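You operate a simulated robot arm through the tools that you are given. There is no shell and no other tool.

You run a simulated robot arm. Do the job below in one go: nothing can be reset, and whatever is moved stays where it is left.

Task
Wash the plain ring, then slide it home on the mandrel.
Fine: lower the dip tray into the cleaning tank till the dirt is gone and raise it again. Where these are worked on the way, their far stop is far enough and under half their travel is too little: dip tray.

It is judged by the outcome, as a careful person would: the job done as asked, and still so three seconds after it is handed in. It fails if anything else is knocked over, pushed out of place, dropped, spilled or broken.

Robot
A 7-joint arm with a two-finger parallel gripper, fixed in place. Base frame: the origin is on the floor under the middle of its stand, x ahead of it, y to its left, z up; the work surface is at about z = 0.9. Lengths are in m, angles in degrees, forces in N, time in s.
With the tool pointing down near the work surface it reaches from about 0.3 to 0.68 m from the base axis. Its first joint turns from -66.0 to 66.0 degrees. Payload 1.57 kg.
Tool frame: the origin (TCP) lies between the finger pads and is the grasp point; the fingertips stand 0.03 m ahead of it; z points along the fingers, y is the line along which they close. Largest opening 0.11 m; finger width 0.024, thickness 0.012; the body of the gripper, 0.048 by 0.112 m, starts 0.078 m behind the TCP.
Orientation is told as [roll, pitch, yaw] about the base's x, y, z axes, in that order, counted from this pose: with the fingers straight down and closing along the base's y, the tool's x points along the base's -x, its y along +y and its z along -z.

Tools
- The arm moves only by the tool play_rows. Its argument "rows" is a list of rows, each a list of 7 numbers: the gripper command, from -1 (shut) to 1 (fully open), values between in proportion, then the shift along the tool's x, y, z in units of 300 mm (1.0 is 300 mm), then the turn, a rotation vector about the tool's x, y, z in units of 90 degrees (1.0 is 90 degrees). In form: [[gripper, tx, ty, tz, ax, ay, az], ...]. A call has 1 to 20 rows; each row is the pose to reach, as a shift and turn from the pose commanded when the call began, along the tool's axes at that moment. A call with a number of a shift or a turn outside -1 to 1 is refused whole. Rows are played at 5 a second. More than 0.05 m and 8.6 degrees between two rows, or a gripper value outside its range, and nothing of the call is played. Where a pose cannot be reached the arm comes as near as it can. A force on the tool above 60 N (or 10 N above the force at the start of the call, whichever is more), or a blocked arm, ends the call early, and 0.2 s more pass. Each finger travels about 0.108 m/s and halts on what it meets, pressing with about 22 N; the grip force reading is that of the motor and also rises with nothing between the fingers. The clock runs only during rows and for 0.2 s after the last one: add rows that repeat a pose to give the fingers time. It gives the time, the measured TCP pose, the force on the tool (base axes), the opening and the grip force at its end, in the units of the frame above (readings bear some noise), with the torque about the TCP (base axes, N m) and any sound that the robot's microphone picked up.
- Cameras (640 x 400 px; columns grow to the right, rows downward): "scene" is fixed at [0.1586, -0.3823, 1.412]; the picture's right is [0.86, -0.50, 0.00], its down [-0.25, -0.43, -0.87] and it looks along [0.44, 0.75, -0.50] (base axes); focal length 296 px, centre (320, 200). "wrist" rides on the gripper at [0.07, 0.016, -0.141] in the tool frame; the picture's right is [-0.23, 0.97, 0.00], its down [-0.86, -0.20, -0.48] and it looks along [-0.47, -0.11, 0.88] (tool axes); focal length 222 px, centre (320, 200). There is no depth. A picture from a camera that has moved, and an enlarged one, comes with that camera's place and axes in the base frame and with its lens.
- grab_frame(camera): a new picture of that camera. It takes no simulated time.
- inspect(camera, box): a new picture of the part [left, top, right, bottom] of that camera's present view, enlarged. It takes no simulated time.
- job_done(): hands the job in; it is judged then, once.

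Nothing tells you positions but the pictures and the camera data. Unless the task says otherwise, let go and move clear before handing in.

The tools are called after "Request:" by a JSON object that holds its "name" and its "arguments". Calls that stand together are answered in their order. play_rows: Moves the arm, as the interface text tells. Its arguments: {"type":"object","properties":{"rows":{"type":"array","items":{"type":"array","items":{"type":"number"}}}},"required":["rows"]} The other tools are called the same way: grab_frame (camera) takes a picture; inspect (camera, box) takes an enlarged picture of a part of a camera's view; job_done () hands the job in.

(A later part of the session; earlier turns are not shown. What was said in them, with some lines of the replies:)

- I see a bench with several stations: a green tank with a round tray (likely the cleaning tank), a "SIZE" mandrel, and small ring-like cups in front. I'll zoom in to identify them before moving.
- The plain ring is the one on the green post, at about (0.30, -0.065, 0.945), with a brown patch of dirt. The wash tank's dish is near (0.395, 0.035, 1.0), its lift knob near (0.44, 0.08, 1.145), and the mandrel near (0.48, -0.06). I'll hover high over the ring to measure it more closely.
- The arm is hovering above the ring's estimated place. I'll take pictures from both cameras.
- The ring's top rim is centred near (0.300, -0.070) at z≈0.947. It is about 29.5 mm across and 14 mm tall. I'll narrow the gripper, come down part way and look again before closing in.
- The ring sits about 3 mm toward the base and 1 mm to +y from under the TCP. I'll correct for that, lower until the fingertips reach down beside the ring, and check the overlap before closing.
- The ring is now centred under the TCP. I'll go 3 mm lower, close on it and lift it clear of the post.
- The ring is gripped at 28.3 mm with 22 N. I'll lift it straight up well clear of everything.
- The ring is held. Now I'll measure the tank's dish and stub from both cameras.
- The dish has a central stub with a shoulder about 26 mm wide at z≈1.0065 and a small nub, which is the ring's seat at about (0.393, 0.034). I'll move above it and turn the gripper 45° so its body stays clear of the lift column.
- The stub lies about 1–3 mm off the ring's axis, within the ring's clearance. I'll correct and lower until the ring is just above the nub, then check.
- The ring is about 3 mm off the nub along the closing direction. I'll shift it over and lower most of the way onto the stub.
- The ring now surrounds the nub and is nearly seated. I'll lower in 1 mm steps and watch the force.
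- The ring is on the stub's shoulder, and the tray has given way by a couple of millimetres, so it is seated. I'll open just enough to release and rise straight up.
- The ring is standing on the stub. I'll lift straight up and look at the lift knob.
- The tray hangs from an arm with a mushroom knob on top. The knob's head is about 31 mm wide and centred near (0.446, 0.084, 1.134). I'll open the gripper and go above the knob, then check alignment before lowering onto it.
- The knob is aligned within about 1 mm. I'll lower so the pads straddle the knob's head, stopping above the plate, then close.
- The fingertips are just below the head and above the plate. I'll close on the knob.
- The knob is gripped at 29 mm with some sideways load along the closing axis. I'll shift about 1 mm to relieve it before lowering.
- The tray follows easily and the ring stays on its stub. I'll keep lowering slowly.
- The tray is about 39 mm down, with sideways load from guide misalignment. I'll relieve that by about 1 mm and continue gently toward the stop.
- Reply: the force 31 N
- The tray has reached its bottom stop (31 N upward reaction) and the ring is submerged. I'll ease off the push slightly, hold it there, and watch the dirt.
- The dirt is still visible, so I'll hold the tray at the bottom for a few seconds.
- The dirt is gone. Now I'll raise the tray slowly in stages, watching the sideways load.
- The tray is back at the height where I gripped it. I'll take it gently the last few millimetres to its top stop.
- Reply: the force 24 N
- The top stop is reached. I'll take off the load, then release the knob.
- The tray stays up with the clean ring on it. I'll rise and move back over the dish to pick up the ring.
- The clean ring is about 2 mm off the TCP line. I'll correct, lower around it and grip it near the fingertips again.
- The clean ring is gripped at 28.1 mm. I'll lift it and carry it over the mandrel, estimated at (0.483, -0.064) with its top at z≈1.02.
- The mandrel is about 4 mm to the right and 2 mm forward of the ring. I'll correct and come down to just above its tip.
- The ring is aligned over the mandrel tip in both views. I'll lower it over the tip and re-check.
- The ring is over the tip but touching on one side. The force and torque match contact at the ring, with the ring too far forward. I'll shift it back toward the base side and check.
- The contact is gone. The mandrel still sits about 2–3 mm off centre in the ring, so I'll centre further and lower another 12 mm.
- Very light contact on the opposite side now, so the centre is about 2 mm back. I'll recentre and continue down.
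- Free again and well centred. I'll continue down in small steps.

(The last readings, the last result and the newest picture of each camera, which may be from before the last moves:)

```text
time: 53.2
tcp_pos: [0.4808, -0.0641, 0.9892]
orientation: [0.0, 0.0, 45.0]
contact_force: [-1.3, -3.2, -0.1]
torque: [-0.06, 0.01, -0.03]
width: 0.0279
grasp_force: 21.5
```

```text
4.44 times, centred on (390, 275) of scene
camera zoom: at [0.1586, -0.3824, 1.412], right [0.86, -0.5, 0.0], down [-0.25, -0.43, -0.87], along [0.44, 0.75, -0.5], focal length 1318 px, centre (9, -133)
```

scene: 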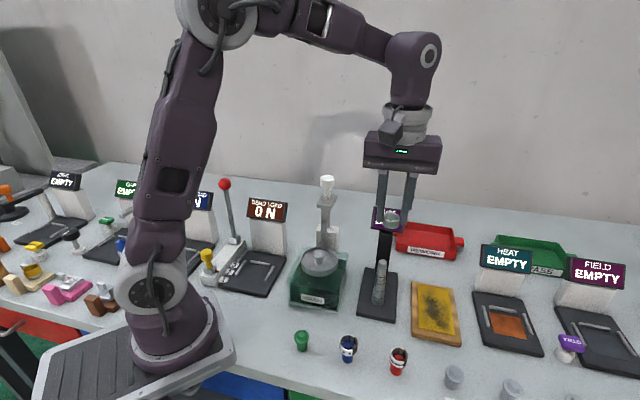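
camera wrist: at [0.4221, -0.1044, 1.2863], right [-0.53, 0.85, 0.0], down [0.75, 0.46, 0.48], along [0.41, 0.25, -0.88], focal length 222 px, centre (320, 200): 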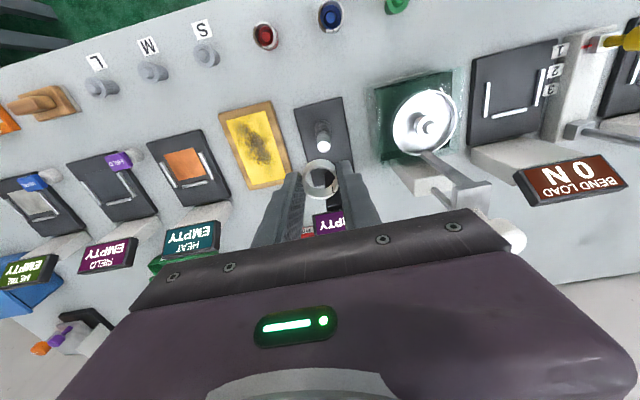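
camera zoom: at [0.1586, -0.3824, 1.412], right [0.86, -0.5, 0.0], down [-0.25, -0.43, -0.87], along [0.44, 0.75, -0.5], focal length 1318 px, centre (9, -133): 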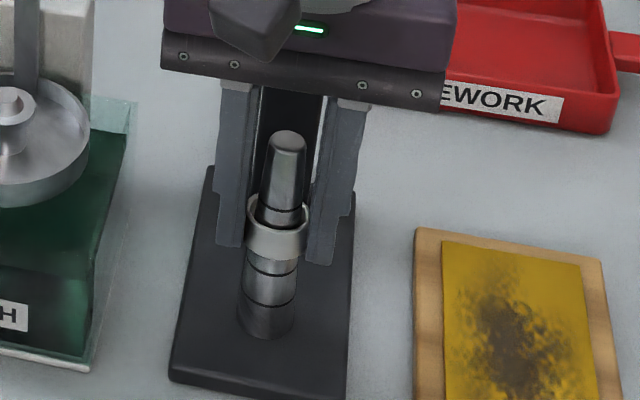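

Request:
{"name": "play_rows", "arguments": {"rows": [[-0.7, 0.003, -0.001, 0, 0, 0, 0], [-0.7, 0.003, -0.001, 0.008, 0, 0, 0], [-0.7, 0.003, -0.001, 0.016, 0, 0, 0], [-0.7, 0.003, -0.001, 0.024, 0, 0, 0], [-0.7, 0.003, -0.001, 0.03, 0, 0, 0], [-0.7, 0.003, -0.001, 0.03, 0, 0, 0]]}}

Request:
{"name": "inspect", "arguments": {"camera": "scene", "box": [360, 230, 420, 320]}}

```text
time: 54.6
tcp_pos: [0.4793, -0.0643, 0.9812]
orientation: [-0.1, 0.0, 45.0]
contact_force: [-0.2, 11.0, 12.2]
torque: [0.45, -0.15, 0.03]
width: 0.0276
grasp_force: 21.9
```

```text
4.44 times, centred on (390, 275) of scene
camera zoom: at [0.1584, -0.382, 1.4121], right [0.86, -0.5, 0.0], down [-0.25, -0.43, -0.87], along [0.44, 0.75, -0.5], focal length 1318 px, centre (9, -133)
```

zoom: 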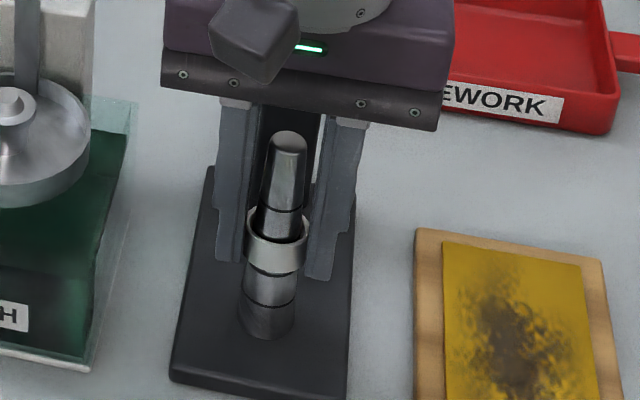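

The ring is now meeting resistance (12 N up) with some side load. I'll recentre by about 1 mm and see whether it goes further.

Request:
{"name": "play_rows", "arguments": {"rows": [[-0.7, -0.0025, 0.0024, 0, 0, 0, 0], [-0.7, -0.0025, 0.0024, 0, 0, 0, 0]]}}

Request:
{"name": "inspect", "arguments": {"camera": "scene", "box": [365, 250, 405, 310]}}

Request:
{"name": "inspect", "arguments": {"camera": "wrist", "box": [285, 120, 355, 220]}}

```text
time: 55.2
tcp_pos: [0.4803, -0.0645, 0.9808]
orientation: [-0.1, 0.0, 45.0]
contact_force: [-2.4, 2.9, 12.1]
torque: [0.28, -0.15, 0.01]
width: 0.0277
grasp_force: 21.4
```

```text
6.67 times, centred on (385, 280) of scene
camera zoom: at [0.1583, -0.3823, 1.4121], right [0.86, -0.5, 0.0], down [-0.25, -0.43, -0.87], along [0.44, 0.75, -0.5], focal length 1977 px, centre (-113, -333)
```

zoom: 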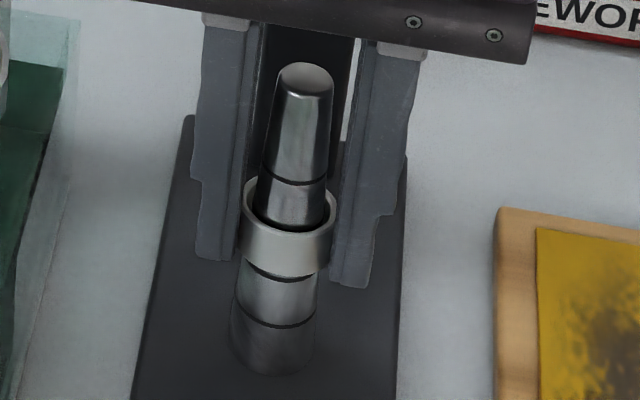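

```text
4.00 times, centred on (320, 170) of wrist
camera zoom: at [0.4191, -0.101, 1.1212], right [-0.53, 0.85, 0.0], down [0.75, 0.46, 0.48], along [0.41, 0.25, -0.88], focal length 888 px, centre (320, 320)
```

zoom: 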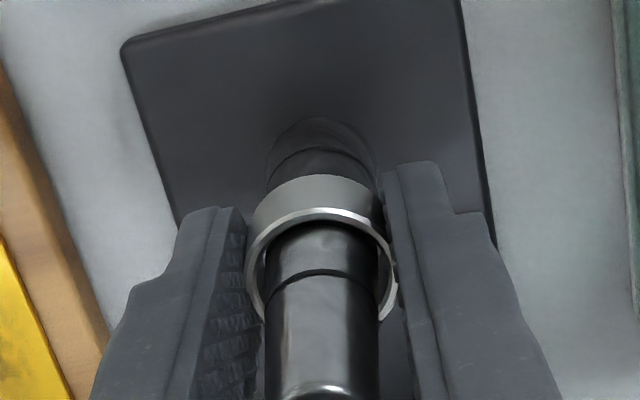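

Request:
{"name": "play_rows", "arguments": {"rows": [[-0.7, 0.001, 0.001, 0.004, 0, 0, 0], [-0.7, 0.001, 0.001, 0.008, 0, 0, 0], [-0.7, 0.001, 0.001, 0.008, 0, 0, 0]]}}

Request:
{"name": "inspect", "arguments": {"camera": "scene", "box": [365, 250, 405, 310]}}

Request:
{"name": "inspect", "arguments": {"camera": "wrist", "box": [285, 120, 355, 220]}}

```text
time: 56.0
tcp_pos: [0.4796, -0.0641, 0.9769]
orientation: [-0.1, 0.1, 45.0]
contact_force: [2.6, -0.6, 14.4]
torque: [0.21, -0.22, 0.0]
width: 0.0276
grasp_force: 21.8
```

```text
6.67 times, centred on (385, 280) of scene
camera zoom: at [0.1585, -0.3823, 1.412], right [0.86, -0.5, 0.0], down [-0.25, -0.43, -0.87], along [0.44, 0.75, -0.5], focal length 1977 px, centre (-113, -333)
```

zoom: 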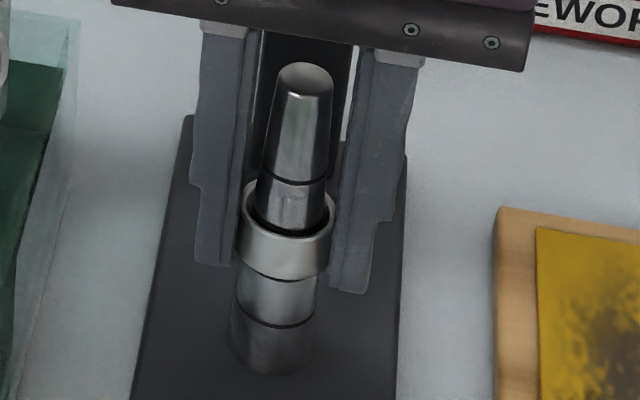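

```text
4.00 times, centred on (320, 170) of wrist
camera zoom: at [0.4187, -0.1011, 1.1187], right [-0.53, 0.85, 0.0], down [0.74, 0.46, 0.48], along [0.41, 0.25, -0.88], focal length 888 px, centre (320, 320)
```

zoom: 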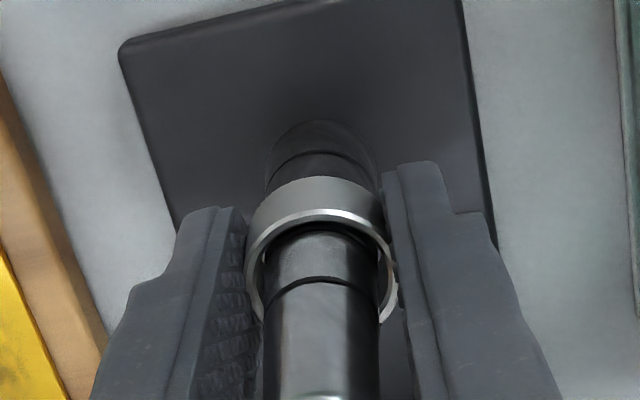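

The ring has stopped moving and is starting to slip in the fingers at about 14 N, so it looks snug on the taper. I'll release it, lift away, and check the SIZE display and how it sits.

Request:
{"name": "play_rows", "arguments": {"rows": [[-0.4, 0, 0, 0, 0, 0, 0], [-0.15, 0, 0, 0, 0, 0, 0], [-0.15, 0, 0, 0, 0, 0, 0]]}}

Request:
{"name": "inspect", "arguments": {"camera": "scene", "box": [365, 250, 405, 310]}}

Request:
{"name": "inspect", "arguments": {"camera": "wrist", "box": [285, 120, 355, 220]}}

```text
time: 56.8
tcp_pos: [0.4788, -0.0639, 0.9778]
orientation: [-0.1, 0.0, 45.0]
contact_force: [0.1, -0.3, 0.0]
torque: [0.0, 0.06, 0.02]
width: 0.0467
grasp_force: 0.1
```

```text
6.67 times, centred on (385, 280) of scene
camera zoom: at [0.1586, -0.3823, 1.412], right [0.86, -0.5, 0.0], down [-0.25, -0.43, -0.87], along [0.44, 0.75, -0.5], focal length 1977 px, centre (-113, -333)
```

zoom: 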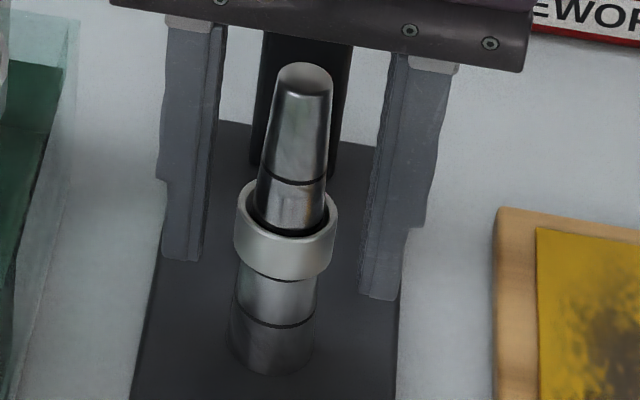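

```text
4.00 times, centred on (320, 170) of wrist
camera zoom: at [0.4186, -0.101, 1.1185], right [-0.53, 0.85, 0.0], down [0.75, 0.46, 0.48], along [0.41, 0.25, -0.88], focal length 888 px, centre (320, 320)
```

zoom: 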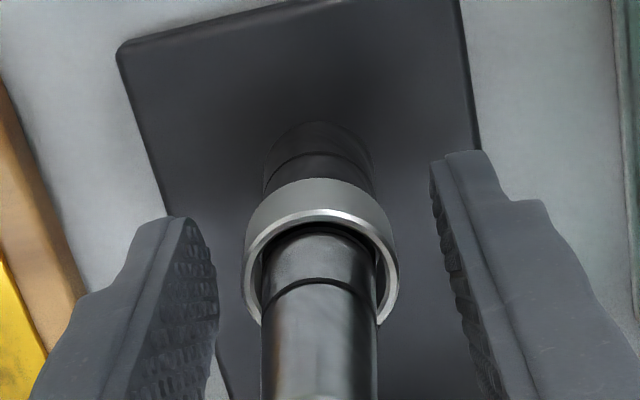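

The ring sits on the mandrel. I'll raise the gripper clear and read the display.

Request:
{"name": "play_rows", "arguments": {"rows": [[-0.15, 0, 0, -0.06, 0, 0, 0], [-0.15, 0, 0, -0.14, 0, 0, 0], [-0.15, 0, 0, -0.24, 0, 0, 0], [-0.15, 0, 0, -0.36, 0, 0, 0], [-0.15, 0, 0, -0.48, 0, 0, 0], [-0.15, 0, 0, -0.6, 0, 0, 0], [-0.15, 0, 0, -0.7, 0, 0, 0], [-0.15, 0, 0, -0.7, 0, 0, 0]]}}

Request:
{"name": "inspect", "arguments": {"camera": "scene", "box": [345, 195, 425, 325]}}

Request:
{"name": "inspect", "arguments": {"camera": "scene", "box": [360, 255, 400, 315]}}

Request:
{"name": "inspect", "arguments": {"camera": "wrist", "box": [280, 80, 360, 220]}}

```text
time: 58.6
tcp_pos: [0.4774, -0.0635, 1.1857]
orientation: [0.0, 0.0, 45.0]
contact_force: [0.3, 0.9, -0.2]
torque: [0.01, 0.0, 0.03]
width: 0.0466
grasp_force: 0.1
```

```text
3.08 times, centred on (385, 260) of scene
camera zoom: at [0.1586, -0.3823, 1.412], right [0.86, -0.5, 0.0], down [-0.25, -0.43, -0.87], along [0.44, 0.75, -0.5], focal length 912 px, centre (120, 15)
```

zoom: 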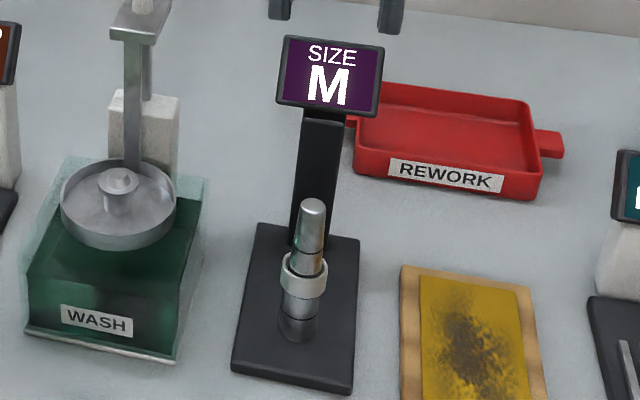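

```text
6.67 times, centred on (380, 285) of scene
camera zoom: at [0.1586, -0.3823, 1.412], right [0.86, -0.5, 0.0], down [-0.25, -0.43, -0.87], along [0.44, 0.75, -0.5], focal length 1977 px, centre (-80, -367)
```

zoom: 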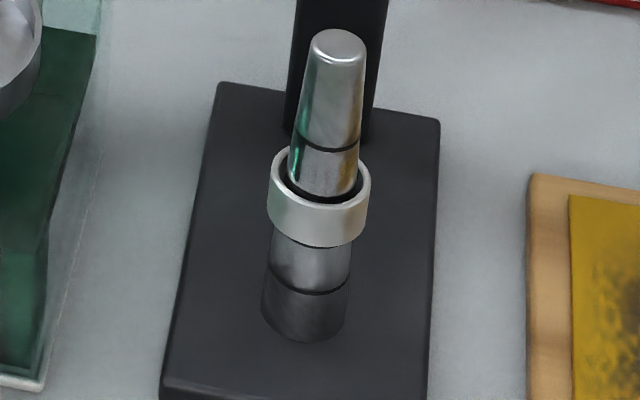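

```text
2.86 times, centred on (320, 150) of wrist
camera zoom: at [0.4157, -0.1001, 1.3264], right [-0.53, 0.85, 0.0], down [0.75, 0.46, 0.48], along [0.41, 0.25, -0.88], focal length 635 px, centre (320, 343)
```

zoom: 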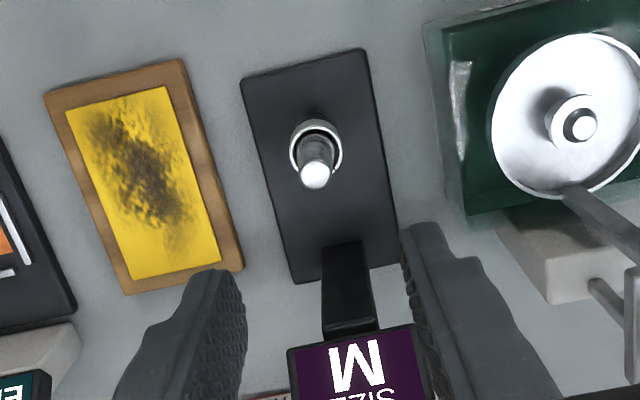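

The display reads SIZE "M", and the ring sits level in the band between the second and third lines. The tray is up and everything else looks undisturbed. I'll back the arm further away and take a last look.

Request:
{"name": "play_rows", "arguments": {"rows": [[-0.15, 0, 0, -0.08, 0, 0, 0], [-0.15, 0.05, 0, -0.14, 0, 0, 0], [-0.15, 0.13, 0, -0.2, 0, 0, 0], [-0.15, 0.22, 0, -0.2, 0, 0, 0], [-0.15, 0.27, 0, -0.2, 0, 0, 0], [-0.15, 0.27, 0, -0.2, 0, 0, 0], [-0.15, 0.27, 0, -0.2, 0, 0, 0], [-0.15, 0.27, 0, -0.2, 0, 0, 0]]}}

Request:
{"name": "grab_frame", "arguments": {"camera": "scene"}}

Request:
{"name": "inspect", "arguments": {"camera": "scene", "box": [280, 160, 420, 320]}}

Request:
{"name": "inspect", "arguments": {"camera": "wrist", "box": [220, 60, 420, 220]}}

```text
time: 60.4
tcp_pos: [0.4236, -0.1217, 1.2456]
orientation: [0.0, 0.1, 45.0]
contact_force: [0.0, 0.4, -0.1]
torque: [0.01, -0.02, -0.02]
width: 0.0468
grasp_force: 0.2
```

```text
taken
```

scene: 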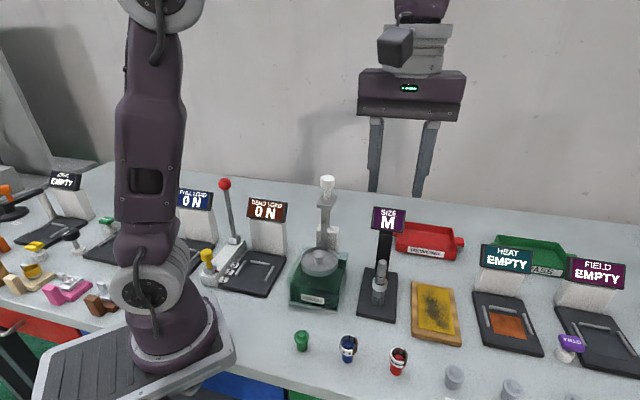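

```text
2.50 times, centred on (350, 240) of scene
camera zoom: at [0.1586, -0.3823, 1.412], right [0.86, -0.5, 0.0], down [-0.25, -0.43, -0.87], along [0.44, 0.75, -0.5], focal length 741 px, centre (245, 100)
```

zoom: 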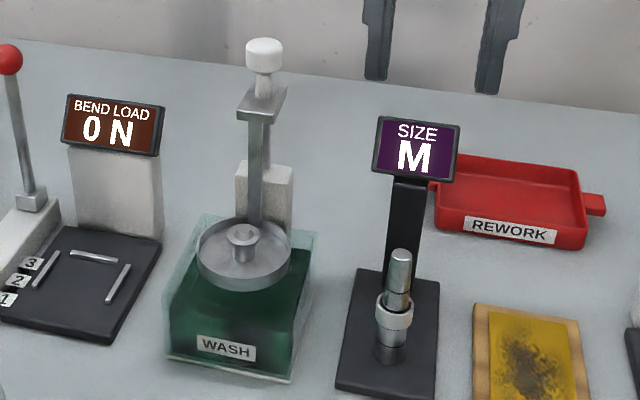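

```text
2.50 times, centred on (320, 140) of wrist
camera zoom: at [0.3628, -0.1591, 1.3865], right [-0.53, 0.85, 0.0], down [0.75, 0.46, 0.48], along [0.41, 0.25, -0.88], focal length 555 px, centre (320, 350)
```

zoom: 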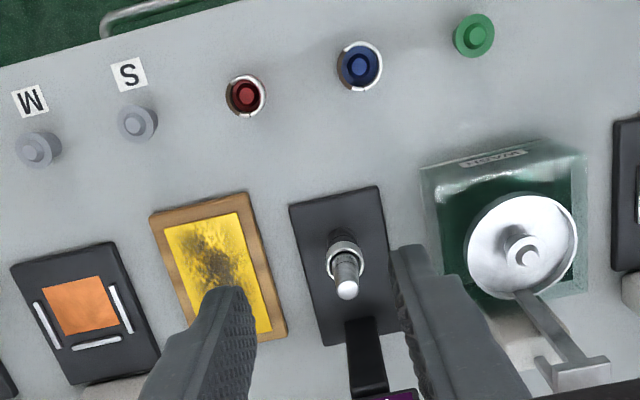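

The clean plain ring is seated level on the mandrel with the display reading M. The dip tray is back at its starting height, the arm is clear, and nothing else has moved. I'm handing the job in.

Request:
{"name": "job_done", "arguments": {}}

```text
The job is handed in.
```

The plain ring is washed and seated on the mandrel, and I've handed the job in. I don't have the judge's result.

- **Wash:** I set the ring on the tray's centre stub and lowered the tray to its bottom stop. I held it there until the brown dirt was gone in both camera views, then raised the tray to its top stop and released the knob.
- **Mandrel:** I slid the ring down until it stopped moving and began to slip in the fingers at about 14 N. After I let go, it sat level between the second and third lines, and the SIZE display read "M". I didn't press it again after letting go.
- **Surroundings:** In the last pictures the tray was back at its starting height and nothing else had moved. The gripper is open and well clear of the bench.
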